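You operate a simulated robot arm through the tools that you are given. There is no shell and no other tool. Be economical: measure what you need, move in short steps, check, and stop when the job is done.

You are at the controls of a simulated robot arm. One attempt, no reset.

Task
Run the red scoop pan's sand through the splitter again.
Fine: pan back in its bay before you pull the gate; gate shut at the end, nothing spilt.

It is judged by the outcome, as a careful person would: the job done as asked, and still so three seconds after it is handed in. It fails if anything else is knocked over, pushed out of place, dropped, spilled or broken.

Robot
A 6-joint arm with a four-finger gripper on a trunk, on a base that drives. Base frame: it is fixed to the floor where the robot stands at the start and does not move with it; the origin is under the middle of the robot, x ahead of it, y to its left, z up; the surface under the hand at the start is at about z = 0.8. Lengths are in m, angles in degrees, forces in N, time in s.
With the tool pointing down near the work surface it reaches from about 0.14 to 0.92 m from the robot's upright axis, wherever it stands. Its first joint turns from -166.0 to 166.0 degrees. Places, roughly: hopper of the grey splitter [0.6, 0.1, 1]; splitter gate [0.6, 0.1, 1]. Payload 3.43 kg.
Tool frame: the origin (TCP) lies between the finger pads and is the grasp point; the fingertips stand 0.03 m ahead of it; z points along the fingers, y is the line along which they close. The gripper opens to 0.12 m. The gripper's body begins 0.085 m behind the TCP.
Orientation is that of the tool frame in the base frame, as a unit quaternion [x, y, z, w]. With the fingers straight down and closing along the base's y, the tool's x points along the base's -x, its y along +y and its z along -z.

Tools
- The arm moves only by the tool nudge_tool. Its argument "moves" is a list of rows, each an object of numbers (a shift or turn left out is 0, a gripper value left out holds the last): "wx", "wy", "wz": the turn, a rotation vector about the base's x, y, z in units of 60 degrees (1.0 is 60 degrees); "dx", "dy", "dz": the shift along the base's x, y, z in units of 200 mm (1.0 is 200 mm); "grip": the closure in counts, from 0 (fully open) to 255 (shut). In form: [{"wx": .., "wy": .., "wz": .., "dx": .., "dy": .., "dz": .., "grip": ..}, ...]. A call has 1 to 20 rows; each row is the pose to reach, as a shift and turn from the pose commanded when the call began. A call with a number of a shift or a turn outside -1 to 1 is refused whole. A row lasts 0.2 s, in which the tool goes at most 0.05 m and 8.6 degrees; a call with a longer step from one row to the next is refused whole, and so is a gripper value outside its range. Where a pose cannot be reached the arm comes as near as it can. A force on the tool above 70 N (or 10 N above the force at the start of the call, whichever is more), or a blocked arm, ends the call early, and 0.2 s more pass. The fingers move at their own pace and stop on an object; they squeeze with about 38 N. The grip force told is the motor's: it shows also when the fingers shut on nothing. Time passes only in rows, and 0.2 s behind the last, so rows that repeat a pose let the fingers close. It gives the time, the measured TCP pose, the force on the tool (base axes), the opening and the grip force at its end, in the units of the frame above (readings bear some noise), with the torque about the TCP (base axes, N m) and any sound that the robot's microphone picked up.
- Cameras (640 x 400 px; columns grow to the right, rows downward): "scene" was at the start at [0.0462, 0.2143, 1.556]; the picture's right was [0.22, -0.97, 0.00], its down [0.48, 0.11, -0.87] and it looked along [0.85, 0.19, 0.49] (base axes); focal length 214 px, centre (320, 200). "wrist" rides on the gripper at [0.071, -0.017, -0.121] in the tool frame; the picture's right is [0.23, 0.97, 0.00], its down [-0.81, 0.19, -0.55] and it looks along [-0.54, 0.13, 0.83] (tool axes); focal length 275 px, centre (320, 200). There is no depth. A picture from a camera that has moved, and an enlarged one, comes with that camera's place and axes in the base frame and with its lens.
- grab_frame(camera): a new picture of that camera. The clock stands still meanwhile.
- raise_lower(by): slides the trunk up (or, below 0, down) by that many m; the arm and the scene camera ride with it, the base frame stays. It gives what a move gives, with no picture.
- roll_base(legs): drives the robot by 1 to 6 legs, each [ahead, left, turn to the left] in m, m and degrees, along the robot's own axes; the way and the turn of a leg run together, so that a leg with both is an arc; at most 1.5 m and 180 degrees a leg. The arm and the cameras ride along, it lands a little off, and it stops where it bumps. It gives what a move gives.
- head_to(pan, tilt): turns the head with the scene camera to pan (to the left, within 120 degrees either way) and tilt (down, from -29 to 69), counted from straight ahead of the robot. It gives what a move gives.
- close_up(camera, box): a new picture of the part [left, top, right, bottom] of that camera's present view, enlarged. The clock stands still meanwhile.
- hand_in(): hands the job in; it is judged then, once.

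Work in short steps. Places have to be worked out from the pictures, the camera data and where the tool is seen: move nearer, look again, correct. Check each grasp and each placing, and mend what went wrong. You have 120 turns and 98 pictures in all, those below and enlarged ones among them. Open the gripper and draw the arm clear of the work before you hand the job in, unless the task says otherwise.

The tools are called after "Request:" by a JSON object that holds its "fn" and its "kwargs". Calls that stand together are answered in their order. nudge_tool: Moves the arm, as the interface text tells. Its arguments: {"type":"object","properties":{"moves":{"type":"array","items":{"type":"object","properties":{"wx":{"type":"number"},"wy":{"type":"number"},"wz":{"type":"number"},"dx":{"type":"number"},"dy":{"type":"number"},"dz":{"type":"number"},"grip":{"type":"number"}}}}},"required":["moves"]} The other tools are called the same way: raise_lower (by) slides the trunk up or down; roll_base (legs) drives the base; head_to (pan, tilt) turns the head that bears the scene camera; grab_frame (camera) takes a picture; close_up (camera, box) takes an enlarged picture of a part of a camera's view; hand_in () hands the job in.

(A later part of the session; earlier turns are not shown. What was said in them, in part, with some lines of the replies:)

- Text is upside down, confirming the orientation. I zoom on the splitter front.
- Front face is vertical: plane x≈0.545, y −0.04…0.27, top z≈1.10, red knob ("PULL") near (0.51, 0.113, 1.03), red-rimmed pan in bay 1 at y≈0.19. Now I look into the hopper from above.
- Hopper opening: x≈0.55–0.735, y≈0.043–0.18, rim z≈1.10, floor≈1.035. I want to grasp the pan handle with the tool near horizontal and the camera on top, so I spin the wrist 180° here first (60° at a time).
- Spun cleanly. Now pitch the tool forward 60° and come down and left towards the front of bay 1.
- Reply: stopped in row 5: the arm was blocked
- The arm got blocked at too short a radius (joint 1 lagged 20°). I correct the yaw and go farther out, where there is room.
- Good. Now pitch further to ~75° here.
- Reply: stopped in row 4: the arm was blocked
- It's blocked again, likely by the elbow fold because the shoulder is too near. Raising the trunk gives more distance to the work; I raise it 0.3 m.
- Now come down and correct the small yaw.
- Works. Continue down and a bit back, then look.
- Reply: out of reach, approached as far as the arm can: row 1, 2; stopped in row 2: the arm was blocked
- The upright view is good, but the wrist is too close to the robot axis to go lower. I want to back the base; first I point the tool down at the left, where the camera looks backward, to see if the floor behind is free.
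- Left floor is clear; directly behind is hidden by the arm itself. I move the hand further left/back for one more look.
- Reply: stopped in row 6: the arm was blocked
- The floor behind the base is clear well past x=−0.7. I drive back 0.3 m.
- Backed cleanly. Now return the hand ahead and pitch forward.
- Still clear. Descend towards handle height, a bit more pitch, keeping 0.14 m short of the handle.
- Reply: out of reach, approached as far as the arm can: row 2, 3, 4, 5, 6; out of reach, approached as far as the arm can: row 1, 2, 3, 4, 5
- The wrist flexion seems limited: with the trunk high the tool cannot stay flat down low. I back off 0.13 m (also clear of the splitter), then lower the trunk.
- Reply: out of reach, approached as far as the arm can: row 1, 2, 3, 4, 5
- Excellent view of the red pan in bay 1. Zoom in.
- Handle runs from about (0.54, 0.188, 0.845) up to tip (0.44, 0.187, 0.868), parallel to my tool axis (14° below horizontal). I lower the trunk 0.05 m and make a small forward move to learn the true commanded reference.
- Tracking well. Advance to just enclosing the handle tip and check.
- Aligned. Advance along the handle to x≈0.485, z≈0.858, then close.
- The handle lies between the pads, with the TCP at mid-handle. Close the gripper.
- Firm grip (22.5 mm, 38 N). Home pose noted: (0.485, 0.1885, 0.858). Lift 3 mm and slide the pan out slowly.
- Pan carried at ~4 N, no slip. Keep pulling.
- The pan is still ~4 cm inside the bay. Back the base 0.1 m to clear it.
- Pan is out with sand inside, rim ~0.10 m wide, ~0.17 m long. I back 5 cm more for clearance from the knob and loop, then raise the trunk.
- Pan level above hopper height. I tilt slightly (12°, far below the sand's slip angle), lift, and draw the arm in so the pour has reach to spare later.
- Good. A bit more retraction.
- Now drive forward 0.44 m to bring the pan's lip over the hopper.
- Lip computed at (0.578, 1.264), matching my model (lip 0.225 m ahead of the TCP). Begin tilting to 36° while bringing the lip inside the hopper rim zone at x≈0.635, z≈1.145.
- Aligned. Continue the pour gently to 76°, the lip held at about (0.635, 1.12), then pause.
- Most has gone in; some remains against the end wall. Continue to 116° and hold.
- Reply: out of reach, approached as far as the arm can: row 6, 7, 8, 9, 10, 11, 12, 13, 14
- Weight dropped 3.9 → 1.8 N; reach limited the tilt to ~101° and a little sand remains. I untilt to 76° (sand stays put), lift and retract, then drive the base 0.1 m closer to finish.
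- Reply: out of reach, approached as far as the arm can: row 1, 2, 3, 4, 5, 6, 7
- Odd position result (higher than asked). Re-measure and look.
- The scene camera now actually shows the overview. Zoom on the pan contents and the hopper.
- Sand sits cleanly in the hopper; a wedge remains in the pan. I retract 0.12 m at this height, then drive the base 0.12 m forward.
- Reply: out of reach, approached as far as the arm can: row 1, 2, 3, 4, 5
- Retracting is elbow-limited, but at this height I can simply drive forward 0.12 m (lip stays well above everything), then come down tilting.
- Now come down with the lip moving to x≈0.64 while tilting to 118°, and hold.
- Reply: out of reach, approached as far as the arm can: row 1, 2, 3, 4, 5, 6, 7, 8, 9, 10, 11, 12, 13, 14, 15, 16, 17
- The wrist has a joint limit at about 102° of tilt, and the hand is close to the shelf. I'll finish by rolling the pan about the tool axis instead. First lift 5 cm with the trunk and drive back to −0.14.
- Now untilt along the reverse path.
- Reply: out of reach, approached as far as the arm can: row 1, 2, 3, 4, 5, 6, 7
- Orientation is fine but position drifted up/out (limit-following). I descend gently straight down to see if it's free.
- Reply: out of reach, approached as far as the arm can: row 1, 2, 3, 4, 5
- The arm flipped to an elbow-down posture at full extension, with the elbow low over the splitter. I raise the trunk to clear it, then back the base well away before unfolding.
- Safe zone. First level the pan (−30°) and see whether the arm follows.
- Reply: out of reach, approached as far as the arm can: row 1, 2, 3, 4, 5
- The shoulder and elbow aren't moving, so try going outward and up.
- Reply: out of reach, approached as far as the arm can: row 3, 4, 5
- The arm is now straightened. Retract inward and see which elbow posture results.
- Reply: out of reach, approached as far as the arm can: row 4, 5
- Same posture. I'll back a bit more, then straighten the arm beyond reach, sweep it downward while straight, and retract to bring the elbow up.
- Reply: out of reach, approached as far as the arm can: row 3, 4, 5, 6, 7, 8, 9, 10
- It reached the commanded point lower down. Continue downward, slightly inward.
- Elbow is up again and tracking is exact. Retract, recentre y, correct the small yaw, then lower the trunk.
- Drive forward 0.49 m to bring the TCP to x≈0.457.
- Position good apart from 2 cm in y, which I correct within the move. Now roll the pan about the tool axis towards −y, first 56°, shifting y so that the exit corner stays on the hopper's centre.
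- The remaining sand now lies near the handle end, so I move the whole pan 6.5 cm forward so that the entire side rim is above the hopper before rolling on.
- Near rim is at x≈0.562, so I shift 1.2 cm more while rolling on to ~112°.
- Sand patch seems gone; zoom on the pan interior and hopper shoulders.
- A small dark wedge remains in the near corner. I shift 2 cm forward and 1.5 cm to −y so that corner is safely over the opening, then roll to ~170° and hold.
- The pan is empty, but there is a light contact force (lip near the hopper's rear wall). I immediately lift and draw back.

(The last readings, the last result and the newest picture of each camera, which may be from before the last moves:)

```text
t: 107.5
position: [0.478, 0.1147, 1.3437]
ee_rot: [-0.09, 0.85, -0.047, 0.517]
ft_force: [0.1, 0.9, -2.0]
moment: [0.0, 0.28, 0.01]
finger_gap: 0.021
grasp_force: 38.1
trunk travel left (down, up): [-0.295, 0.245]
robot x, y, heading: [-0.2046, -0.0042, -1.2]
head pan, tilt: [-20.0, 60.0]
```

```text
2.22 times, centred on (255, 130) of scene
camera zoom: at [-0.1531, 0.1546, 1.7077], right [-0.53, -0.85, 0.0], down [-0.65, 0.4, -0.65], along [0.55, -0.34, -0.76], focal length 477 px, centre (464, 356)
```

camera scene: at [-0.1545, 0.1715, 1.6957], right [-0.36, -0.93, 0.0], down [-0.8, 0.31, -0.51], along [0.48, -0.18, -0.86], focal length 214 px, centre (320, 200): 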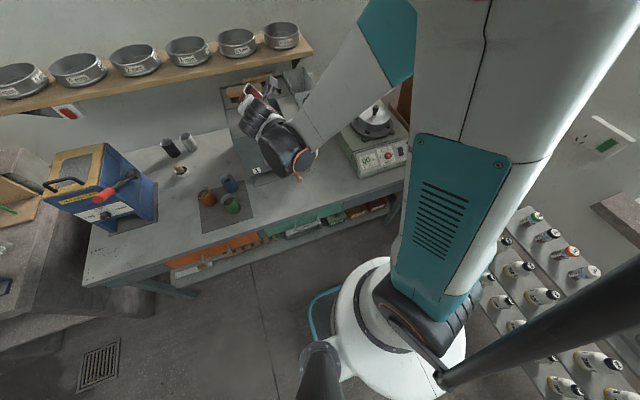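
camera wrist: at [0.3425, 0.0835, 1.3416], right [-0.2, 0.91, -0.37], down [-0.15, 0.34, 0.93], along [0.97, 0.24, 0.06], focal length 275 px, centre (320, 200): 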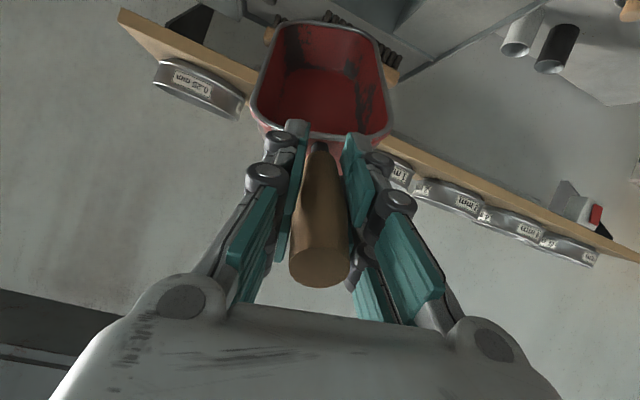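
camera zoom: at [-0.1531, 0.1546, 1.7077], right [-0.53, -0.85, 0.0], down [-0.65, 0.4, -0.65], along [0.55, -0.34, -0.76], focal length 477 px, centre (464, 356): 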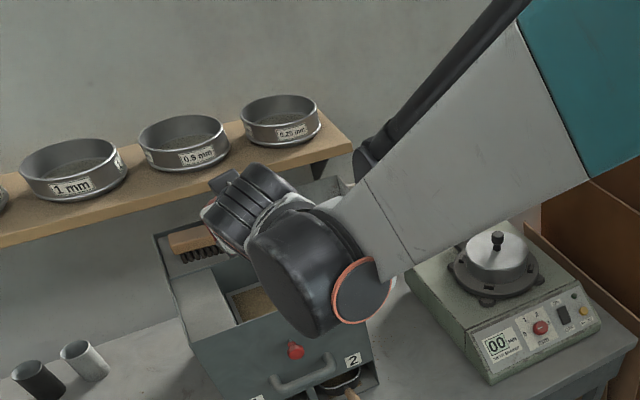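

Contact released, nothing displaced. Roll the pan back upright (three 56° calls) here, well above the splitter.

Request:
{"fn": "nudge_tool", "kwargs": {"moves": [{"wx": -0.1185, "wz": 0.061}, {"wx": -0.237, "wz": 0.122}, {"wx": -0.3555, "wz": 0.183}, {"wx": -0.474, "wz": 0.244}, {"wx": -0.5925, "wz": 0.305}, {"wx": -0.711, "wz": 0.366}, {"wx": -0.8295, "wz": 0.427}]}}

Request:
{"fn": "nudge_tool", "kwargs": {"moves": [{"wx": -0.1185, "wz": 0.061}, {"wx": -0.237, "wz": 0.122}, {"wx": -0.3555, "wz": 0.183}, {"wx": -0.474, "wz": 0.244}, {"wx": -0.5925, "wz": 0.305}, {"wx": -0.711, "wz": 0.366}, {"wx": -0.8295, "wz": 0.427}]}}

Request:
{"fn": "nudge_tool", "kwargs": {"moves": [{"wx": -0.1185, "wz": 0.061}, {"wx": -0.237, "wz": 0.122}, {"wx": -0.3555, "wz": 0.183}, {"wx": -0.474, "wz": 0.244}, {"wx": -0.5925, "wz": 0.305}, {"wx": -0.711, "wz": 0.366}, {"wx": -0.8295, "wz": 0.427}, {"wx": -0.8295, "wz": 0.427}]}}

Request:
{"fn": "grab_frame", "kwargs": {"camera": "wrist"}}

```text
t: 109.1
position: [0.4793, 0.1156, 1.3436]
ee_rot: [-0.478, 0.711, -0.286, 0.429]
ft_force: [0.1, -0.2, -3.1]
moment: [0.01, 0.24, 0.02]
finger_gap: 0.0209
grasp_force: 37.7
trunk travel left (down, up): [-0.295, 0.245]
robot x, y, heading: [-0.2033, -0.0056, -1.4]
head pan, tilt: [-20.0, 60.0]
```

```text
t: 110.7
position: [0.4783, 0.1157, 1.3442]
ee_rot: [0.754, -0.406, 0.457, -0.24]
ft_force: [0.0, 0.3, -2.0]
moment: [0.01, 0.26, 0.0]
finger_gap: 0.0206
grasp_force: 38.1
trunk travel left (down, up): [-0.295, 0.245]
robot x, y, heading: [-0.2025, -0.0051, -1.6]
head pan, tilt: [-20.0, 60.0]
```

```text
t: 112.5
position: [0.4792, 0.1153, 1.3441]
ee_rot: [0.854, -0.006, 0.521, 0.005]
ft_force: [-0.9, -0.1, -3.2]
moment: [0.03, 0.24, 0.01]
finger_gap: 0.0212
grasp_force: 38.4
trunk travel left (down, up): [-0.295, 0.245]
robot x, y, heading: [-0.2049, -0.0041, -1.2]
head pan, tilt: [-20.0, 60.0]
```

```text
38 pictures are left
camera wrist: at [0.406, 0.1344, 1.464], right [0.09, -0.97, 0.21], down [-0.86, -0.18, -0.47], along [0.49, -0.14, -0.86], focal length 275 px, centre (320, 200)
```

wrist: 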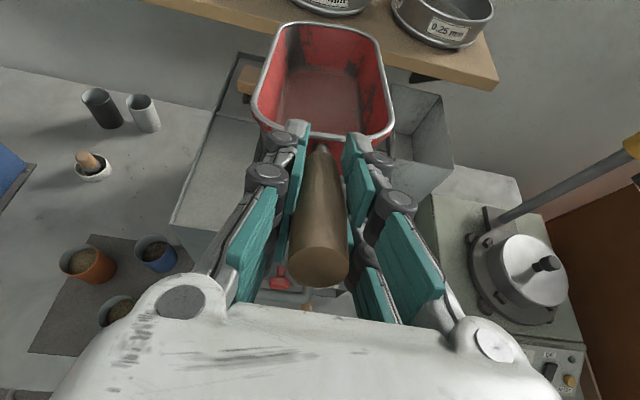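

Pan empty and upright. Back away 0.4 m (correcting the 1.2° heading) and inspect the splitter.

Request:
{"fn": "roll_base", "kwargs": {"legs": [[-0.42, 0, 1.2]]}}

Request:
{"fn": "grab_frame", "kwargs": {"camera": "wrist"}}

Request:
{"fn": "grab_frame", "kwargs": {"camera": "scene"}}

```text
t: 115.1
position: [0.0679, 0.137, 1.345]
ee_rot: [0.853, 0.003, 0.522, -0.003]
ft_force: [-0.6, 0.1, -2.2]
moment: [0.01, 0.27, 0.0]
finger_gap: 0.0212
grasp_force: 37.8
trunk travel left (down, up): [-0.295, 0.245]
robot x, y, heading: [-0.6147, 0.0004, -0.1]
head pan, tilt: [-20.0, 60.0]
```

```text
37 pictures are left
camera wrist: at [-0.0061, 0.1532, 1.4644], right [0.11, -0.97, 0.2], down [-0.86, -0.2, -0.47], along [0.5, -0.12, -0.86], focal length 275 px, centre (320, 200)
```

wrist: 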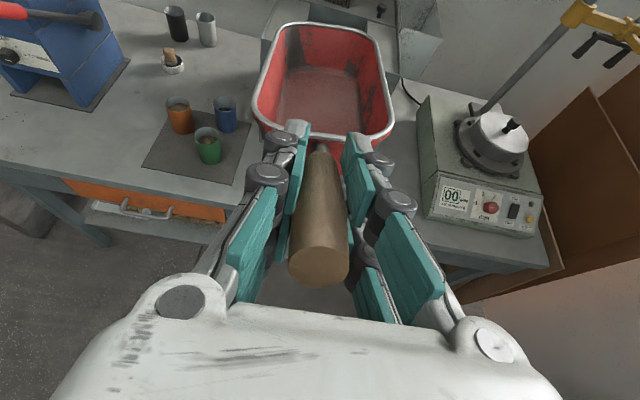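

```text
36 pictures are left
camera scene: at [-0.5635, 0.161, 1.7085], right [-0.49, -0.87, 0.0], down [-0.66, 0.37, -0.66], along [0.57, -0.32, -0.75], focal length 214 px, centre (320, 200)
```

scene: 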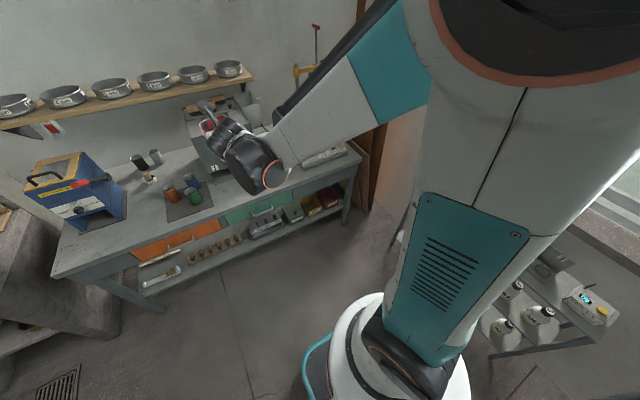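

Everything looks in place. Now for the return: base to ≈−0.445, move to y≈0.189, then lower the trunk.

Request:
{"fn": "roll_base", "kwargs": {"legs": [[0.15, 0, 0]]}}

Request:
{"fn": "nudge_tool", "kwargs": {"moves": [{"dy": 0.1, "wy": -0.03}, {"dy": 0.2, "wy": -0.08, "dx": 0.1}, {"dy": 0.26, "wy": -0.13, "dx": 0.2}, {"dy": 0.26, "wy": -0.13, "dx": 0.25}]}}

Request:
{"fn": "raise_lower", "kwargs": {"by": -0.22}}

Request:
{"fn": "grab_frame", "kwargs": {"camera": "wrist"}}

```text
t: 116.5
position: [0.2242, 0.1379, 1.3446]
ee_rot: [0.854, 0.004, 0.521, -0.002]
ft_force: [0.2, 0.6, -1.9]
moment: [0.04, 0.28, -0.02]
finger_gap: 0.0209
grasp_force: 37.7
trunk travel left (down, up): [-0.295, 0.245]
robot x, y, heading: [-0.4573, 0.0019, -0.2]
head pan, tilt: [-20.0, 60.0]
```

```text
t: 117.5
position: [0.2724, 0.1896, 1.3443]
ee_rot: [0.816, 0.005, 0.578, -0.003]
ft_force: [0.0, -0.3, -2.8]
moment: [0.01, 0.28, 0.03]
finger_gap: 0.0212
grasp_force: 38.2
trunk travel left (down, up): [-0.295, 0.245]
robot x, y, heading: [-0.4563, 0.0009, -0.0]
head pan, tilt: [-20.0, 60.0]
```

```text
t: 119.8
position: [0.2729, 0.1906, 1.1239]
ee_rot: [0.817, 0.004, 0.577, -0.003]
ft_force: [0.3, -1.1, -2.3]
moment: [-0.03, 0.27, 0.0]
finger_gap: 0.0211
grasp_force: 37.9
trunk travel left (down, up): [-0.075, 0.465]
robot x, y, heading: [-0.4579, 0.0003, 0.1]
head pan, tilt: [-20.0, 60.0]
```

```text
35 pictures are left
camera wrist: at [0.1835, 0.2066, 1.2327], right [0.09, -0.97, 0.22], down [-0.79, -0.2, -0.58], along [0.61, -0.12, -0.78], focal length 275 px, centre (320, 200)
```

wrist: 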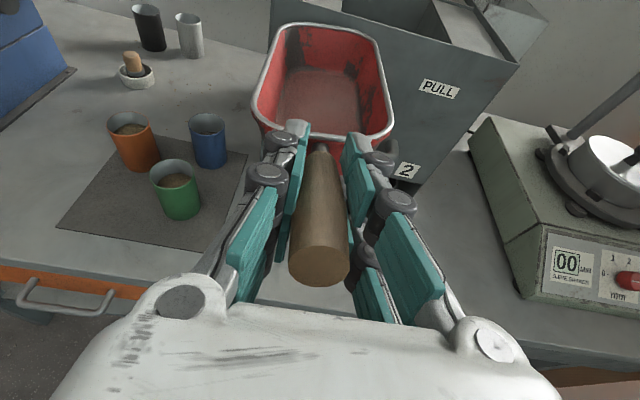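

Descend: back the base 6 cm for clearance from the loop handle, then go down.

Request:
{"fn": "roll_base", "kwargs": {"legs": [[-0.06, 0, 0]]}}

Request:
{"fn": "nudge_tool", "kwargs": {"moves": [{"dz": -0.2}, {"dz": -0.4}, {"dz": -0.6}, {"dz": -0.8}, {"dz": -1.0}]}}

Request:
{"fn": "grab_frame", "kwargs": {"camera": "wrist"}}

```text
t: 120.8
position: [0.2126, 0.1897, 1.1244]
ee_rot: [0.816, 0.005, 0.578, -0.003]
ft_force: [-0.1, 0.3, -2.1]
moment: [-0.02, 0.27, 0.02]
finger_gap: 0.0206
grasp_force: 37.6
trunk travel left (down, up): [-0.075, 0.465]
robot x, y, heading: [-0.519, -0.0004, -0.1]
head pan, tilt: [-20.0, 60.0]
```

```text
t: 122.0
position: [0.2126, 0.191, 0.9228]
ee_rot: [0.817, 0.005, 0.577, -0.003]
ft_force: [-0.2, -0.5, -3.0]
moment: [-0.04, 0.27, -0.02]
finger_gap: 0.0209
grasp_force: 38.1
trunk travel left (down, up): [-0.075, 0.465]
robot x, y, heading: [-0.5192, -0.0004, 0.5]
head pan, tilt: [-20.0, 60.0]
```

```text
34 pictures are left
camera wrist: at [0.1231, 0.2073, 1.0314], right [0.09, -0.97, 0.22], down [-0.79, -0.2, -0.58], along [0.61, -0.12, -0.78], focal length 275 px, centre (320, 200)
```

wrist: 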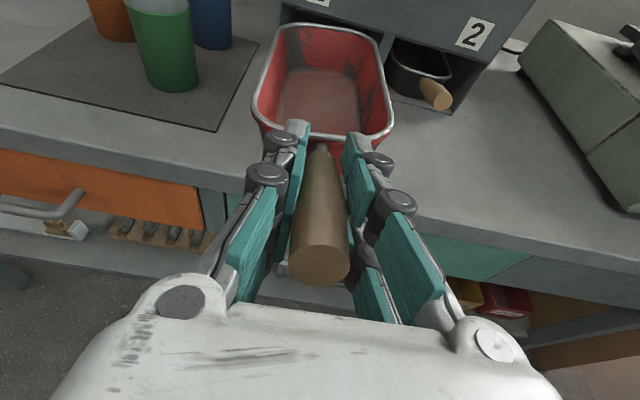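

Advance over the table and lower to just above it, then ease down until the weight transfers.

Request:
{"fn": "nudge_tool", "kwargs": {"moves": [{"dx": 0.2, "dz": -0.05}, {"dx": 0.4, "dz": -0.15}, {"dx": 0.4, "dz": -0.25}, {"dx": 0.4, "dz": -0.29}, {"dx": 0.4, "dz": -0.29}]}}

Request:
{"fn": "nudge_tool", "kwargs": {"moves": [{"dz": -0.015}, {"dz": -0.03}, {"dz": -0.045}, {"dz": -0.045}]}}

```text
t: 123.2
position: [0.2934, 0.1892, 0.8665]
ee_rot: [0.816, 0.005, 0.578, -0.003]
ft_force: [0.2, -0.4, -3.1]
moment: [-0.03, 0.27, 0.03]
finger_gap: 0.0211
grasp_force: 38.0
trunk travel left (down, up): [-0.075, 0.465]
robot x, y, heading: [-0.5173, 0.0024, 0.3]
head pan, tilt: [-20.0, 60.0]
```

```text
t: 124.2
position: [0.2908, 0.1899, 0.8566]
ee_rot: [0.816, 0.004, 0.579, -0.003]
ft_force: [-2.5, -0.3, 3.3]
moment: [0.29, -1.01, 0.16]
finger_gap: 0.0211
grasp_force: 38.2
trunk travel left (down, up): [-0.075, 0.465]
robot x, y, heading: [-0.5185, -0.0002, 0.2]
head pan, tilt: [-20.0, 60.0]
```

It's supported by the table. Release to let it settle flat.

Request:
{"fn": "nudge_tool", "kwargs": {"moves": [{"dz": 0.005, "grip": 200}, {"dz": 0.005, "grip": 150}, {"dz": 0.005, "grip": 120}, {"dz": 0.005, "grip": 120}]}}

Request:
{"fn": "grab_frame", "kwargs": {"camera": "wrist"}}

```text
t: 125.2
position: [0.2919, 0.1901, 0.8574]
ee_rot: [0.816, 0.005, 0.578, -0.003]
ft_force: [-0.4, -0.1, -0.1]
moment: [0.02, 0.04, 0.01]
finger_gap: 0.0637
grasp_force: 0.1
trunk travel left (down, up): [-0.075, 0.465]
robot x, y, heading: [-0.5173, -0.0035, 0.2]
head pan, tilt: [-20.0, 60.0]
```

```text
33 pictures are left
camera wrist: at [0.2028, 0.206, 0.9665], right [0.09, -0.97, 0.22], down [-0.79, -0.2, -0.58], along [0.61, -0.12, -0.78], focal length 275 px, centre (320, 200)
```

wrist: 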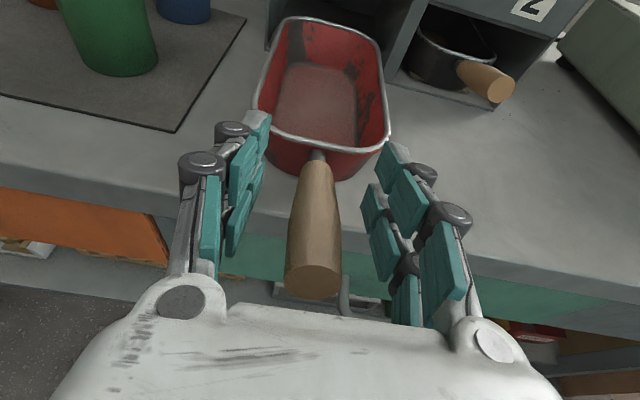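

The pan stands flat, handle straight at y≈0.190. Rotate the tool to the original 76° pitch, and regrip.

Request:
{"fn": "nudge_tool", "kwargs": {"moves": [{"wy": -0.045, "dz": -0.005}, {"wy": -0.087, "dz": -0.008}, {"wy": -0.087, "dz": -0.008}, {"wy": -0.087, "dz": -0.008, "grip": 180}, {"wy": -0.087, "dz": -0.008, "grip": 255}, {"wy": -0.087, "dz": -0.008, "grip": 255}, {"wy": -0.087, "dz": -0.008, "grip": 255}, {"wy": -0.087, "dz": -0.008, "grip": 255}]}}

Request:
{"fn": "nudge_tool", "kwargs": {"moves": [{"dz": 0.01}, {"dz": 0.025}, {"dz": 0.04}, {"dz": 0.04}]}}

Request:
{"fn": "grab_frame", "kwargs": {"camera": "wrist"}}

```text
t: 127.0
position: [0.2917, 0.1902, 0.8571]
ee_rot: [0.789, 0.005, 0.615, -0.002]
ft_force: [0.3, 1.0, 0.3]
moment: [0.05, -0.1, 0.14]
finger_gap: 0.0225
grasp_force: 37.8
trunk travel left (down, up): [-0.075, 0.465]
robot x, y, heading: [-0.5157, -0.0036, 0.1]
head pan, tilt: [-20.0, 60.0]
```

```text
t: 128.0
position: [0.2916, 0.1889, 0.8644]
ee_rot: [0.789, 0.004, 0.615, -0.002]
ft_force: [-0.9, -0.2, -2.4]
moment: [0.01, 0.26, 0.01]
finger_gap: 0.0226
grasp_force: 38.2
trunk travel left (down, up): [-0.075, 0.465]
robot x, y, heading: [-0.5186, 0.0013, 0.2]
head pan, tilt: [-20.0, 60.0]
```

```text
32 pictures are left
camera wrist: at [0.1932, 0.2059, 0.9641], right [0.07, -0.97, 0.22], down [-0.73, -0.2, -0.65], along [0.68, -0.12, -0.73], focal length 275 px, centre (320, 200)
```

wrist: 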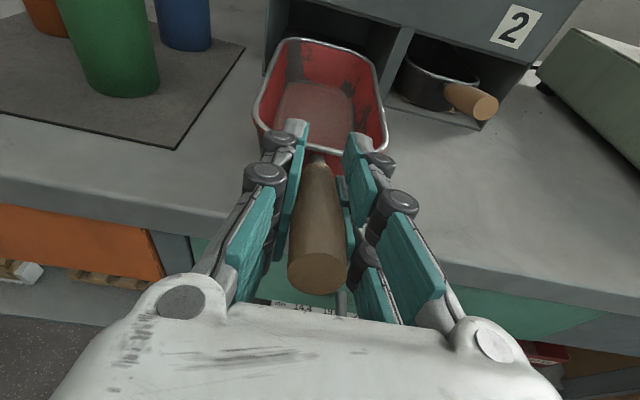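

Same grip spot as originally (22.6 mm). Set z to 0.8615 and drive the base forward 0.09 m, entering the bay mouth.

Request:
{"fn": "nudge_tool", "kwargs": {"moves": [{"dz": -0.013}, {"dz": -0.013}]}}

Request:
{"fn": "roll_base", "kwargs": {"legs": [[0.085, 0, 0]]}}

Request:
{"fn": "grab_frame", "kwargs": {"camera": "wrist"}}

```text
t: 128.6
position: [0.2909, 0.1901, 0.8619]
ee_rot: [0.789, 0.005, 0.614, -0.003]
ft_force: [-1.0, 0.2, -4.0]
moment: [0.0, 0.32, 0.0]
finger_gap: 0.0226
grasp_force: 38.0
trunk travel left (down, up): [-0.075, 0.465]
robot x, y, heading: [-0.5164, 0.0038, 0.2]
head pan, tilt: [-20.0, 60.0]
```

```text
t: 129.6
position: [0.3762, 0.1912, 0.8614]
ee_rot: [0.789, 0.005, 0.614, -0.002]
ft_force: [-0.3, 0.5, -1.8]
moment: [-0.02, 0.24, 0.0]
finger_gap: 0.0227
grasp_force: 37.7
trunk travel left (down, up): [-0.075, 0.465]
robot x, y, heading: [-0.4327, -0.0029, 0.1]
head pan, tilt: [-20.0, 60.0]
```

```text
31 pictures are left
camera wrist: at [0.2781, 0.2063, 0.9614], right [0.07, -0.97, 0.22], down [-0.73, -0.2, -0.65], along [0.68, -0.12, -0.73], focal length 275 px, centre (320, 200)
```

wrist: 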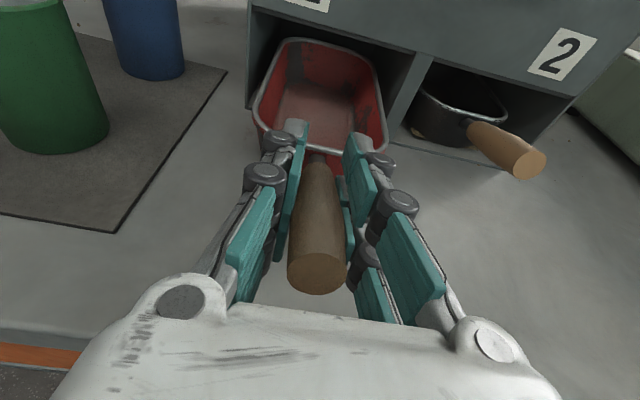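

Entering cleanly. Slide home to x≈0.4846, y≈0.1885.

Request:
{"fn": "nudge_tool", "kwargs": {"moves": [{"dx": 0.08, "dy": -0.01}, {"dx": 0.17, "dy": -0.012}, {"dx": 0.26, "dy": -0.012}, {"dx": 0.35, "dy": -0.012}, {"dx": 0.43, "dy": -0.012}, {"dx": 0.5, "dy": -0.012}, {"dx": 0.54, "dy": -0.012}, {"dx": 0.54, "dy": -0.012}]}}

Request:
{"fn": "grab_frame", "kwargs": {"camera": "wrist"}}

```text
t: 131.4
position: [0.4848, 0.1875, 0.8619]
ee_rot: [0.789, 0.004, 0.614, -0.002]
ft_force: [0.5, 0.3, -1.5]
moment: [-0.02, 0.18, -0.02]
finger_gap: 0.0227
grasp_force: 38.3
trunk travel left (down, up): [-0.075, 0.465]
robot x, y, heading: [-0.4378, 0.0028, 0.1]
head pan, tilt: [-20.0, 60.0]
```

```text
30 pictures are left
camera wrist: at [0.3868, 0.204, 0.9611], right [0.07, -0.97, 0.22], down [-0.73, -0.2, -0.65], along [0.68, -0.12, -0.73], focal length 275 px, centre (320, 200)
```

wrist: 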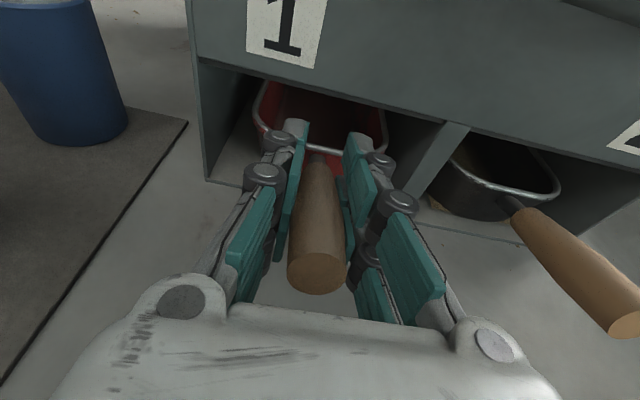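

Very near the original view; the pan is ~4 mm short. Push 4 mm further and lower until it rests.

Request:
{"fn": "nudge_tool", "kwargs": {"moves": [{"dx": 0.01}, {"dx": 0.02}, {"dx": 0.02, "dz": -0.01}, {"dx": 0.02, "dz": -0.02}, {"dx": 0.02, "dz": -0.02}]}}

```text
t: 132.6
position: [0.4861, 0.187, 0.8598]
ee_rot: [0.788, 0.005, 0.616, -0.003]
ft_force: [5.2, 1.0, 20.6]
moment: [0.04, -1.28, 0.03]
finger_gap: 0.0226
grasp_force: 38.2
trunk travel left (down, up): [-0.075, 0.465]
robot x, y, heading: [-0.4325, 0.0, 0.2]
head pan, tilt: [-20.0, 60.0]
```

Firm contact already at z≈0.860. Ease up slightly to unload, then open gently.

Request:
{"fn": "nudge_tool", "kwargs": {"moves": [{"dz": 0.006}, {"dz": 0.008, "grip": 220}, {"dz": 0.008, "grip": 170}, {"dz": 0.008, "grip": 100}, {"dz": 0.008, "grip": 100}]}}

Request:
{"fn": "grab_frame", "kwargs": {"camera": "wrist"}}

```text
t: 133.8
position: [0.4876, 0.187, 0.8586]
ee_rot: [0.789, 0.004, 0.615, -0.002]
ft_force: [-0.3, 0.6, -0.4]
moment: [0.01, -0.01, -0.01]
finger_gap: 0.0729
grasp_force: 0.0
trunk travel left (down, up): [-0.075, 0.465]
robot x, y, heading: [-0.4337, 0.0021, 0.3]
head pan, tilt: [-20.0, 60.0]
```

```text
29 pictures are left
camera wrist: at [0.3901, 0.2039, 0.9588], right [0.07, -0.97, 0.22], down [-0.73, -0.2, -0.65], along [0.68, -0.12, -0.73], focal length 275 px, centre (320, 200)
```

wrist: 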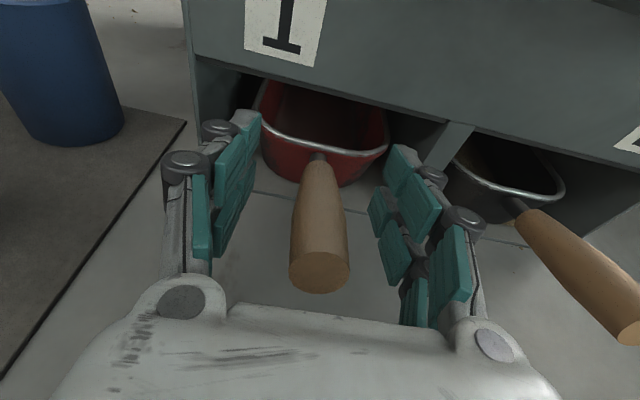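

The pan matches its original place within 1–2 mm. Withdraw along the handle and look.

Request:
{"fn": "nudge_tool", "kwargs": {"moves": [{"dx": -0.1, "dz": 0.02}, {"dx": -0.25, "dz": 0.06}, {"dx": -0.4, "dz": 0.1}, {"dx": -0.55, "dz": 0.2}, {"dx": -0.6, "dz": 0.35}, {"dx": -0.6, "dz": 0.5}]}}

Request:
{"fn": "grab_frame", "kwargs": {"camera": "wrist"}}

```text
t: 135.2
position: [0.3666, 0.1861, 0.9604]
ee_rot: [0.789, 0.003, 0.614, -0.002]
ft_force: [0.8, -0.7, -0.2]
moment: [-0.01, 0.02, 0.01]
finger_gap: 0.0728
grasp_force: 0.0
trunk travel left (down, up): [-0.075, 0.465]
robot x, y, heading: [-0.435, -0.0002, 0.4]
head pan, tilt: [-20.0, 60.0]
```

```text
28 pictures are left
camera wrist: at [0.2679, 0.203, 1.061], right [0.07, -0.97, 0.22], down [-0.73, -0.2, -0.65], along [0.68, -0.12, -0.73], focal length 275 px, centre (320, 200)
```

wrist: 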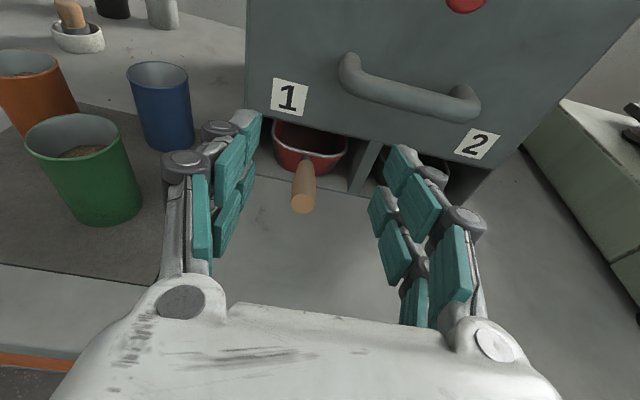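

Pan seated. Now the gate: raise the trunk 0.1 m and shift to y≈0.113 to view the knob.

Request:
{"fn": "raise_lower", "kwargs": {"by": 0.1}}

Request:
{"fn": "nudge_tool", "kwargs": {"moves": [{"dy": -0.1}, {"dy": -0.2}, {"dy": -0.3}, {"dy": -0.365}, {"dy": -0.365}]}}

Request:
{"fn": "grab_frame", "kwargs": {"camera": "wrist"}}

```text
t: 136.6
position: [0.3681, 0.1881, 1.0605]
ee_rot: [0.789, 0.005, 0.614, -0.003]
ft_force: [0.0, 0.5, -0.5]
moment: [-0.02, -0.05, 0.04]
finger_gap: 0.0731
grasp_force: 0.1
trunk travel left (down, up): [-0.175, 0.365]
robot x, y, heading: [-0.4341, -0.0004, 0.1]
head pan, tilt: [-20.0, 60.0]
```

```text
t: 137.8
position: [0.3651, 0.1136, 1.0605]
ee_rot: [0.788, 0.005, 0.615, -0.003]
ft_force: [0.3, -0.5, 0.5]
moment: [-0.01, 0.02, 0.0]
finger_gap: 0.0731
grasp_force: 0.0
trunk travel left (down, up): [-0.175, 0.365]
robot x, y, heading: [-0.4338, 0.0006, 0.2]
head pan, tilt: [-20.0, 60.0]
```

```text
27 pictures are left
camera wrist: at [0.2673, 0.1305, 1.16], right [0.07, -0.97, 0.22], down [-0.73, -0.2, -0.65], along [0.68, -0.12, -0.73], focal length 275 px, centre (320, 200)
```

wrist: 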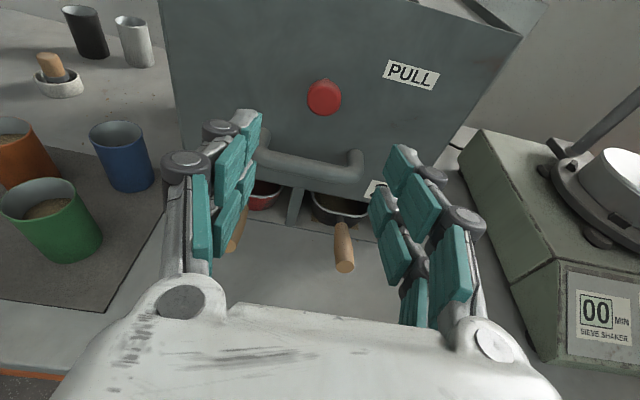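

Knob head at about (0.51, 0.115, 1.037), diameter ~0.037. Approach to just in front.

Request:
{"fn": "nudge_tool", "kwargs": {"moves": [{"dx": 0.15, "dy": 0.008, "dz": -0.04}, {"dx": 0.3, "dy": 0.008, "dz": -0.09}, {"dx": 0.4, "dy": 0.008, "dz": -0.11}, {"dx": 0.4, "dy": 0.008, "dz": -0.11}]}}

Request:
{"fn": "grab_frame", "kwargs": {"camera": "wrist"}}

```text
t: 138.8
position: [0.4464, 0.1135, 1.039]
ee_rot: [0.789, 0.004, 0.614, -0.002]
ft_force: [0.6, 0.6, 0.1]
moment: [0.02, 0.0, 0.02]
finger_gap: 0.0727
grasp_force: 0.0
trunk travel left (down, up): [-0.175, 0.365]
robot x, y, heading: [-0.432, 0.005, 0.1]
head pan, tilt: [-20.0, 60.0]
```

```text
26 pictures are left
camera wrist: at [0.348, 0.1308, 1.138], right [0.07, -0.97, 0.22], down [-0.73, -0.2, -0.65], along [0.68, -0.12, -0.73], focal length 275 px, centre (320, 200)
```

wrist: 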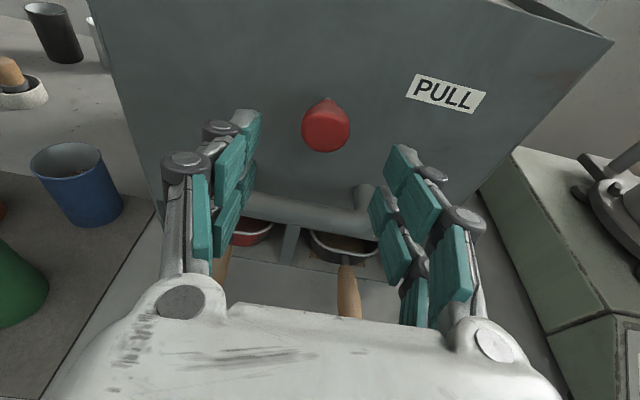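

Refined: knob head ≈(0.495, 0.116, 1.043). Advance around it and check.

Request:
{"fn": "nudge_tool", "kwargs": {"moves": [{"dx": 0.08, "dy": 0.01, "dz": 0.015}, {"dx": 0.17, "dy": 0.01, "dz": 0.02}, {"dx": 0.25, "dy": 0.01, "dz": 0.02}, {"dx": 0.25, "dy": 0.01, "dz": 0.02}]}}

Request:
{"fn": "grab_frame", "kwargs": {"camera": "wrist"}}

```text
t: 139.8
position: [0.4965, 0.1161, 1.0408]
ee_rot: [0.789, 0.005, 0.614, -0.002]
ft_force: [0.4, -0.4, -0.2]
moment: [0.0, -0.01, 0.02]
finger_gap: 0.073
grasp_force: 0.1
trunk travel left (down, up): [-0.175, 0.365]
robot x, y, heading: [-0.4374, -0.0001, 0.3]
head pan, tilt: [-20.0, 60.0]
```

```text
25 pictures are left
camera wrist: at [0.3987, 0.1331, 1.1414], right [0.07, -0.97, 0.22], down [-0.73, -0.2, -0.65], along [0.68, -0.12, -0.73], focal length 275 px, centre (320, 200)
```

wrist: 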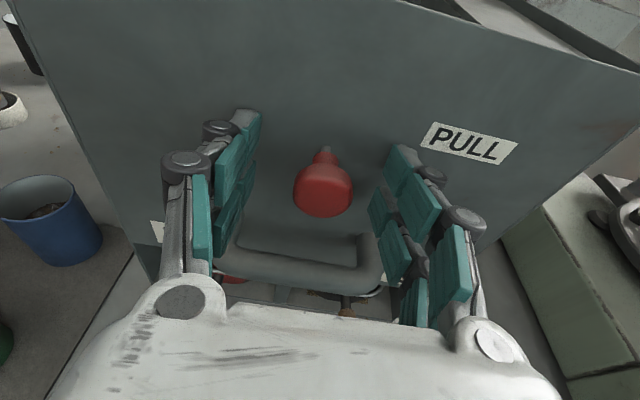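

The head is at the grasp point. Close the gripper.

Request:
{"fn": "nudge_tool", "kwargs": {"moves": [{"grip": 150}, {"grip": 200}, {"grip": 255}, {"grip": 255}, {"grip": 255}]}}

Request:
{"fn": "grab_frame", "kwargs": {"camera": "wrist"}}

```text
t: 141.0
position: [0.495, 0.1163, 1.0426]
ee_rot: [0.788, 0.004, 0.615, -0.003]
ft_force: [-15.0, -6.9, 2.5]
moment: [-0.01, -0.13, -0.29]
finger_gap: 0.0263
grasp_force: 38.1
trunk travel left (down, up): [-0.175, 0.365]
robot x, y, heading: [-0.4366, 0.0003, 0.2]
head pan, tilt: [-20.0, 60.0]
```

```text
24 pictures are left
camera wrist: at [0.3969, 0.1326, 1.1427], right [0.07, -0.97, 0.22], down [-0.73, -0.2, -0.65], along [0.68, -0.12, -0.72], focal length 275 px, centre (320, 200)
```

wrist: 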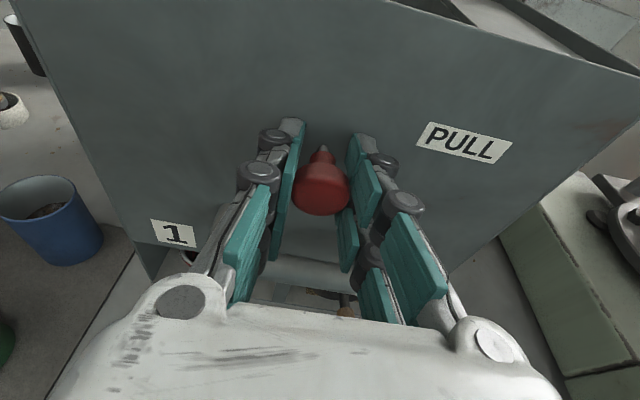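

Gripped. Note shut TCP x≈0.495. Pull slowly 3 cm first.

Request:
{"fn": "nudge_tool", "kwargs": {"moves": [{"dx": -0.04}, {"dx": -0.08}, {"dx": -0.12}, {"dx": -0.15}, {"dx": -0.15}]}}

Request:
{"fn": "grab_frame", "kwargs": {"camera": "wrist"}}

```text
t: 142.2
position: [0.4665, 0.1154, 1.043]
ee_rot: [0.788, 0.004, 0.615, -0.002]
ft_force: [0.9, -6.8, 5.5]
moment: [0.08, 0.13, 0.04]
finger_gap: 0.0266
grasp_force: 38.1
trunk travel left (down, up): [-0.175, 0.365]
robot x, y, heading: [-0.4331, 0.0023, 0.1]
head pan, tilt: [-20.0, 60.0]
```

```text
23 pictures are left
camera wrist: at [0.3686, 0.1326, 1.1427], right [0.07, -0.97, 0.22], down [-0.73, -0.2, -0.65], along [0.68, -0.12, -0.73], focal length 275 px, centre (320, 200)
```

wrist: 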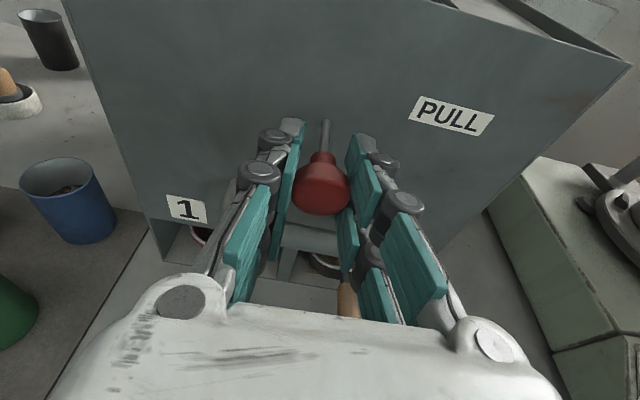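

The rod slides out. Keep pulling, watching the force for the stop.

Request:
{"fn": "nudge_tool", "kwargs": {"moves": [{"dx": -0.05}, {"dx": -0.1}, {"dx": -0.15}, {"dx": -0.2}, {"dx": -0.25}, {"dx": -0.3}, {"dx": -0.3}]}}

```text
t: 143.8
position: [0.4067, 0.1178, 1.0431]
ee_rot: [0.789, 0.005, 0.614, -0.003]
ft_force: [20.3, -0.5, 16.6]
moment: [-0.13, 0.24, 0.17]
finger_gap: 0.0264
grasp_force: 38.2
trunk travel left (down, up): [-0.175, 0.365]
robot x, y, heading: [-0.4331, 0.0032, 0.3]
head pan, tilt: [-20.0, 60.0]
```

Resistance of 20 N: perhaps the stop. Look.

Request:
{"fn": "grab_frame", "kwargs": {"camera": "wrist"}}

Request:
{"fn": "grab_frame", "kwargs": {"camera": "scene"}}

```text
22 pictures are left
camera wrist: at [0.3081, 0.1336, 1.1425], right [0.07, -0.97, 0.22], down [-0.73, -0.2, -0.65], along [0.68, -0.12, -0.73], focal length 275 px, centre (320, 200)
```

wrist: 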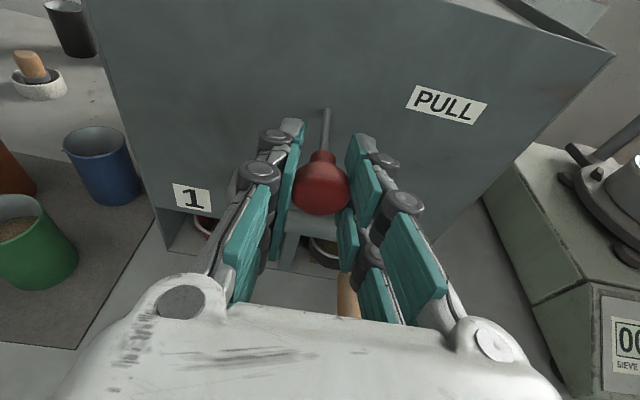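

```text
21 pictures are left
camera scene: at [-0.3895, 0.177, 1.5746], right [-0.34, -0.94, 0.0], down [-0.82, 0.29, -0.5], along [0.47, -0.17, -0.87], focal length 214 px, centre (320, 200)
```

scene: 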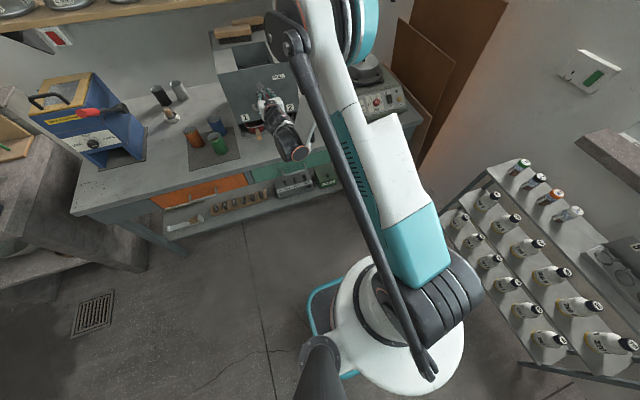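

Comparing labels, the whole splitter slid ~4 cm towards me after the gate hit its stop — stroke is only ~4.5 cm. I hold still and check whether the sand has run through, zooming the scene camera.

Request:
{"fn": "close_up", "kwargs": {"camera": "scene", "box": [190, 10, 310, 160]}}

```text
2.67 times, centred on (250, 85) of scene
camera zoom: at [-0.3895, 0.177, 1.5746], right [-0.34, -0.94, 0.0], down [-0.82, 0.29, -0.5], along [0.47, -0.17, -0.87], focal length 572 px, centre (507, 507)
```

zoom: 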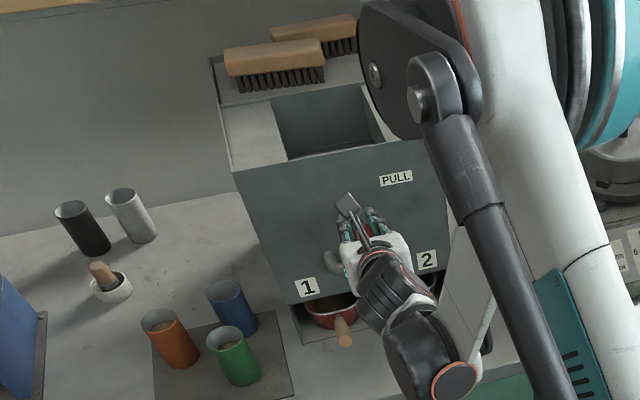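

Bay 1's pan shows sand and the hopper looks dark. I relax the pull and wait 4 s for it to drain fully.

Request:
{"fn": "nudge_tool", "kwargs": {"moves": [{"dx": 0.01}, {"dx": 0.015}, {"dx": 0.015}, {"dx": 0.015}, {"dx": 0.015}, {"dx": 0.015}, {"dx": 0.015}, {"dx": 0.015}, {"dx": 0.015}, {"dx": 0.015}, {"dx": 0.015}, {"dx": 0.015}, {"dx": 0.015}, {"dx": 0.015}, {"dx": 0.015}, {"dx": 0.015}, {"dx": 0.015}, {"dx": 0.015}, {"dx": 0.015}, {"dx": 0.015}]}}

Request:
{"fn": "close_up", "kwargs": {"camera": "scene", "box": [225, 20, 285, 60]}}

```text
t: 148.0
position: [0.4104, 0.1164, 1.0414]
ee_rot: [0.789, 0.005, 0.614, -0.003]
ft_force: [0.8, -1.4, 0.0]
moment: [-0.05, 0.16, -0.02]
finger_gap: 0.0267
grasp_force: 37.6
trunk travel left (down, up): [-0.175, 0.365]
robot x, y, heading: [-0.433, -0.0019, 0.1]
head pan, tilt: [-20.0, 60.0]
```

```text
10.00 times, centred on (255, 40) of scene
camera zoom: at [-0.3891, 0.1772, 1.5745], right [-0.34, -0.94, 0.0], down [-0.82, 0.29, -0.5], along [0.47, -0.17, -0.87], focal length 2145 px, centre (970, 1800)
```

zoom: 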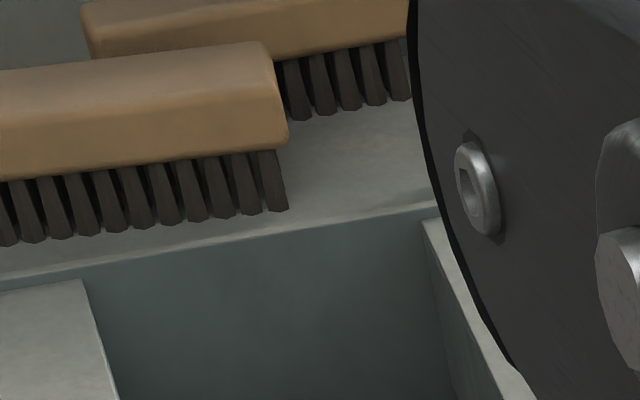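

Now push the gate shut slowly; at first ~4.3 cm.

Request:
{"fn": "nudge_tool", "kwargs": {"moves": [{"dx": 0.04}, {"dx": 0.08}, {"dx": 0.12}, {"dx": 0.16}, {"dx": 0.18}, {"dx": 0.18}]}}

Request:
{"fn": "grab_frame", "kwargs": {"camera": "wrist"}}

```text
t: 149.4
position: [0.4461, 0.1172, 1.0431]
ee_rot: [0.789, 0.005, 0.615, -0.002]
ft_force: [-0.2, 1.4, 0.6]
moment: [-0.03, 0.1, -0.08]
finger_gap: 0.0267
grasp_force: 37.9
trunk travel left (down, up): [-0.175, 0.365]
robot x, y, heading: [-0.435, 0.0017, 0.5]
head pan, tilt: [-20.0, 60.0]
```

```text
18 pictures are left
camera wrist: at [0.3474, 0.1336, 1.1422], right [0.07, -0.97, 0.23], down [-0.73, -0.2, -0.65], along [0.68, -0.12, -0.72], focal length 275 px, centre (320, 200)
```

wrist: 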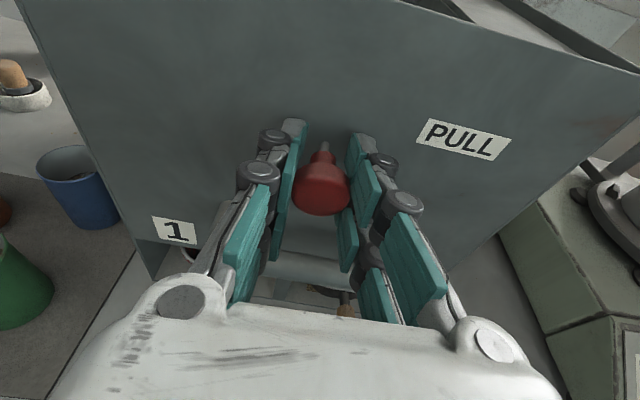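

Nearly shut already. Keep pushing: the gate seats, then the splitter slides back to its original place at TCP x≈0.495.

Request:
{"fn": "nudge_tool", "kwargs": {"moves": [{"dx": 0.03}, {"dx": 0.06}, {"dx": 0.09}, {"dx": 0.12}, {"dx": 0.15}, {"dx": 0.18}, {"dx": 0.21}, {"dx": 0.23}, {"dx": 0.23}]}}

Request:
{"fn": "grab_frame", "kwargs": {"camera": "wrist"}}

```text
t: 151.4
position: [0.4918, 0.1171, 1.0422]
ee_rot: [0.788, 0.005, 0.615, -0.002]
ft_force: [-15.3, -1.8, -0.2]
moment: [-0.2, -0.19, -0.4]
finger_gap: 0.0266
grasp_force: 37.5
trunk travel left (down, up): [-0.175, 0.365]
robot x, y, heading: [-0.4346, -0.0006, 0.3]
head pan, tilt: [-20.0, 60.0]
```

```text
17 pictures are left
camera wrist: at [0.3929, 0.1336, 1.1422], right [0.07, -0.97, 0.23], down [-0.73, -0.2, -0.65], along [0.68, -0.12, -0.72], focal length 275 px, centre (320, 200)
```

wrist: 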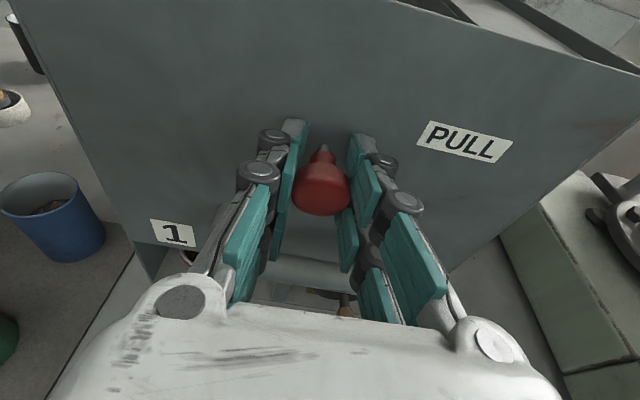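

The view equals the original shut view with the camera 4 mm short, so push 4 mm more.

Request:
{"fn": "nudge_tool", "kwargs": {"moves": [{"dx": 0.007}, {"dx": 0.014}, {"dx": 0.02}, {"dx": 0.02}, {"dx": 0.02}]}}

Request:
{"fn": "grab_frame", "kwargs": {"camera": "wrist"}}

```text
t: 152.6
position: [0.4944, 0.1176, 1.0427]
ee_rot: [0.789, 0.004, 0.614, -0.002]
ft_force: [-18.6, -0.9, 0.1]
moment: [0.06, -0.12, -0.43]
finger_gap: 0.0267
grasp_force: 38.2
trunk travel left (down, up): [-0.175, 0.365]
robot x, y, heading: [-0.4303, 0.0003, 0.4]
head pan, tilt: [-20.0, 60.0]
```

```text
16 pictures are left
camera wrist: at [0.397, 0.134, 1.1423], right [0.07, -0.97, 0.22], down [-0.73, -0.2, -0.65], along [0.68, -0.12, -0.73], focal length 275 px, centre (320, 200)
```

wrist: 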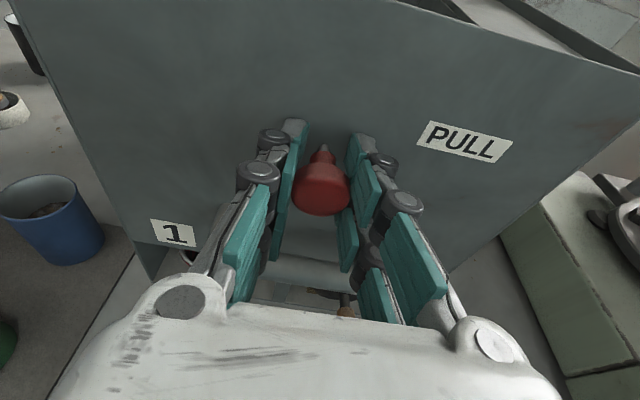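

Matches the original view. Release the knob and withdraw.

Request:
{"fn": "nudge_tool", "kwargs": {"moves": [{"grip": 200}, {"grip": 100}, {"grip": 60}, {"grip": 60}, {"dx": -0.1, "grip": 60}, {"dx": -0.3}, {"dx": -0.5}, {"dx": -0.6, "dz": 0.15}, {"dx": -0.6, "dz": 0.3}]}}

Request:
{"fn": "grab_frame", "kwargs": {"camera": "wrist"}}

```text
t: 154.6
position: [0.3761, 0.1183, 1.1022]
ee_rot: [0.788, 0.004, 0.615, -0.002]
ft_force: [-0.8, 0.3, 0.4]
moment: [0.02, 0.02, 0.0]
finger_gap: 0.0919
grasp_force: 0.0
trunk travel left (down, up): [-0.175, 0.365]
robot x, y, heading: [-0.4326, 0.0015, 0.1]
head pan, tilt: [-20.0, 60.0]
```

```text
15 pictures are left
camera wrist: at [0.277, 0.1354, 1.202], right [0.07, -0.97, 0.22], down [-0.73, -0.2, -0.65], along [0.68, -0.12, -0.73], focal length 275 px, centre (320, 200)
```

wrist: 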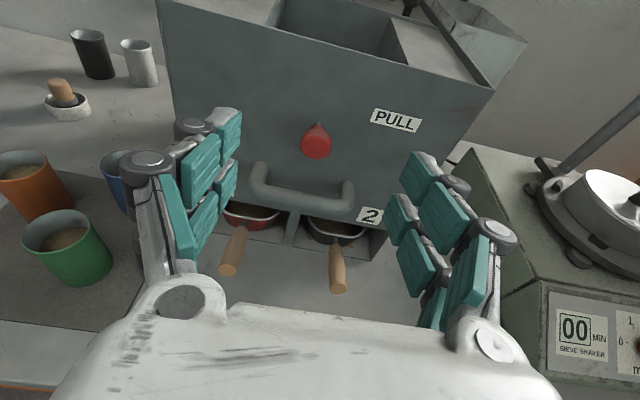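

Knob is in. Raise the trunk 0.3 m to look into the hopper.

Request:
{"fn": "close_up", "kwargs": {"camera": "wrist", "box": [200, 170, 400, 310]}}

Request:
{"fn": "raise_lower", "kwargs": {"by": 0.3}}

Request:
{"fn": "grab_frame", "kwargs": {"camera": "wrist"}}

```text
2.86 times, centred on (300, 240) of wrist
camera zoom: at [0.277, 0.1354, 1.202], right [0.07, -0.97, 0.22], down [-0.73, -0.2, -0.65], along [0.68, -0.12, -0.73], focal length 786 px, centre (377, 86)
```

zoom: 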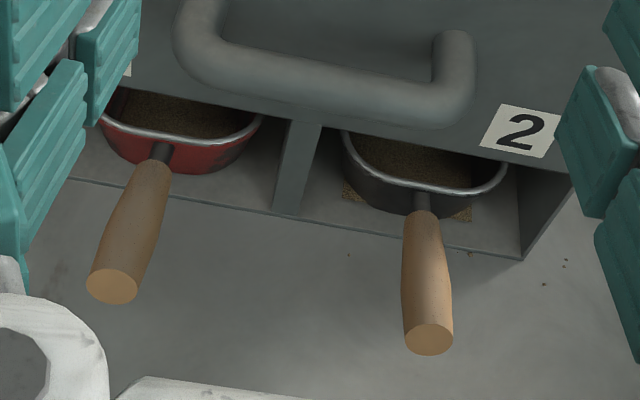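

```text
t: 157.6
position: [0.3763, 0.1192, 1.4009]
ee_rot: [0.789, 0.005, 0.615, -0.003]
ft_force: [-0.5, 0.3, 0.3]
moment: [0.0, -0.01, -0.01]
finger_gap: 0.0919
grasp_force: 0.2
trunk travel left (down, up): [-0.475, 0.065]
robot x, y, heading: [-0.4352, 0.0061, 0.2]
head pan, tilt: [-20.0, 60.0]
```

```text
13 pictures are left
camera wrist: at [0.2778, 0.1356, 1.5014], right [0.07, -0.97, 0.22], down [-0.73, -0.2, -0.65], along [0.68, -0.12, -0.73], focal length 275 px, centre (320, 200)
```

wrist: 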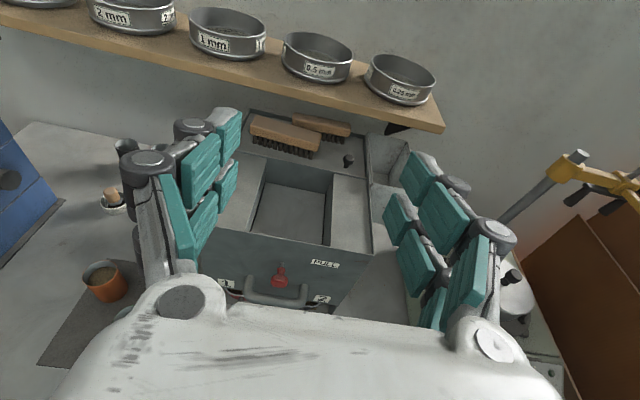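

The hopper is empty and both pans hold sand; the red pan's handle computes to its original place. One zoom on the hopper floor to confirm and a small back-off.

Request:
{"fn": "close_up", "kwargs": {"camera": "wrist", "box": [210, 100, 390, 310]}}

Request:
{"fn": "roll_base", "kwargs": {"legs": [[-0.12, 0, 0]]}}

Request:
{"fn": "grab_frame", "kwargs": {"camera": "scene"}}

```text
1.90 times, centred on (300, 205) of wrist
camera zoom: at [0.2778, 0.1356, 1.5014], right [0.07, -0.97, 0.22], down [-0.73, -0.2, -0.65], along [0.68, -0.12, -0.73], focal length 524 px, centre (358, 190)
```

zoom: 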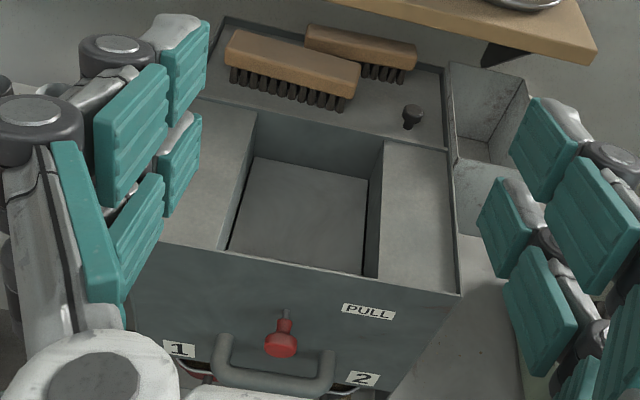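

```text
t: 158.8
position: [0.2509, 0.1191, 1.4035]
ee_rot: [0.789, 0.005, 0.615, -0.003]
ft_force: [-0.2, 0.0, 0.4]
moment: [-0.04, 0.01, 0.04]
finger_gap: 0.0919
grasp_force: 0.0
trunk travel left (down, up): [-0.475, 0.065]
robot x, y, heading: [-0.5604, 0.001, 0.5]
head pan, tilt: [-20.0, 60.0]
```

```text
11 pictures are left
camera scene: at [-0.5162, 0.1767, 1.8747], right [-0.34, -0.94, 0.0], down [-0.81, 0.29, -0.5], along [0.47, -0.17, -0.87], focal length 214 px, centre (320, 200)
```

scene: 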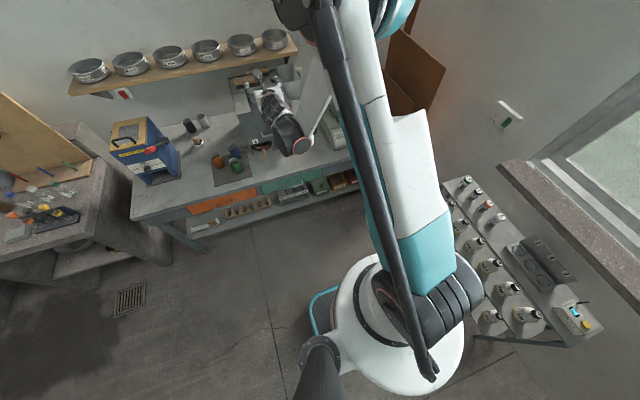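

The hopper floor is clear, the gate is shut, both pans are in their bays, and everything else stands in place. Handing in.

Request:
{"fn": "hand_in", "kwargs": {}}

```text
The job is handed in.
```

The red pan's sand has been through the splitter again and is split between the two pans. The red pan was back in bay 1 before I pulled the gate, and the gate is now shut.

- **Splitter moved and was put back:** I pulled the gate past its stop and dragged the splitter about 4 cm towards me. I pushed it back by the knob to within a millimetre or two of where it was.
- **Possible spill:** the hopper is empty and I saw no loose sand. I did see a few tiny dark specks on the table near bay 2; I can't say whether they were there before.
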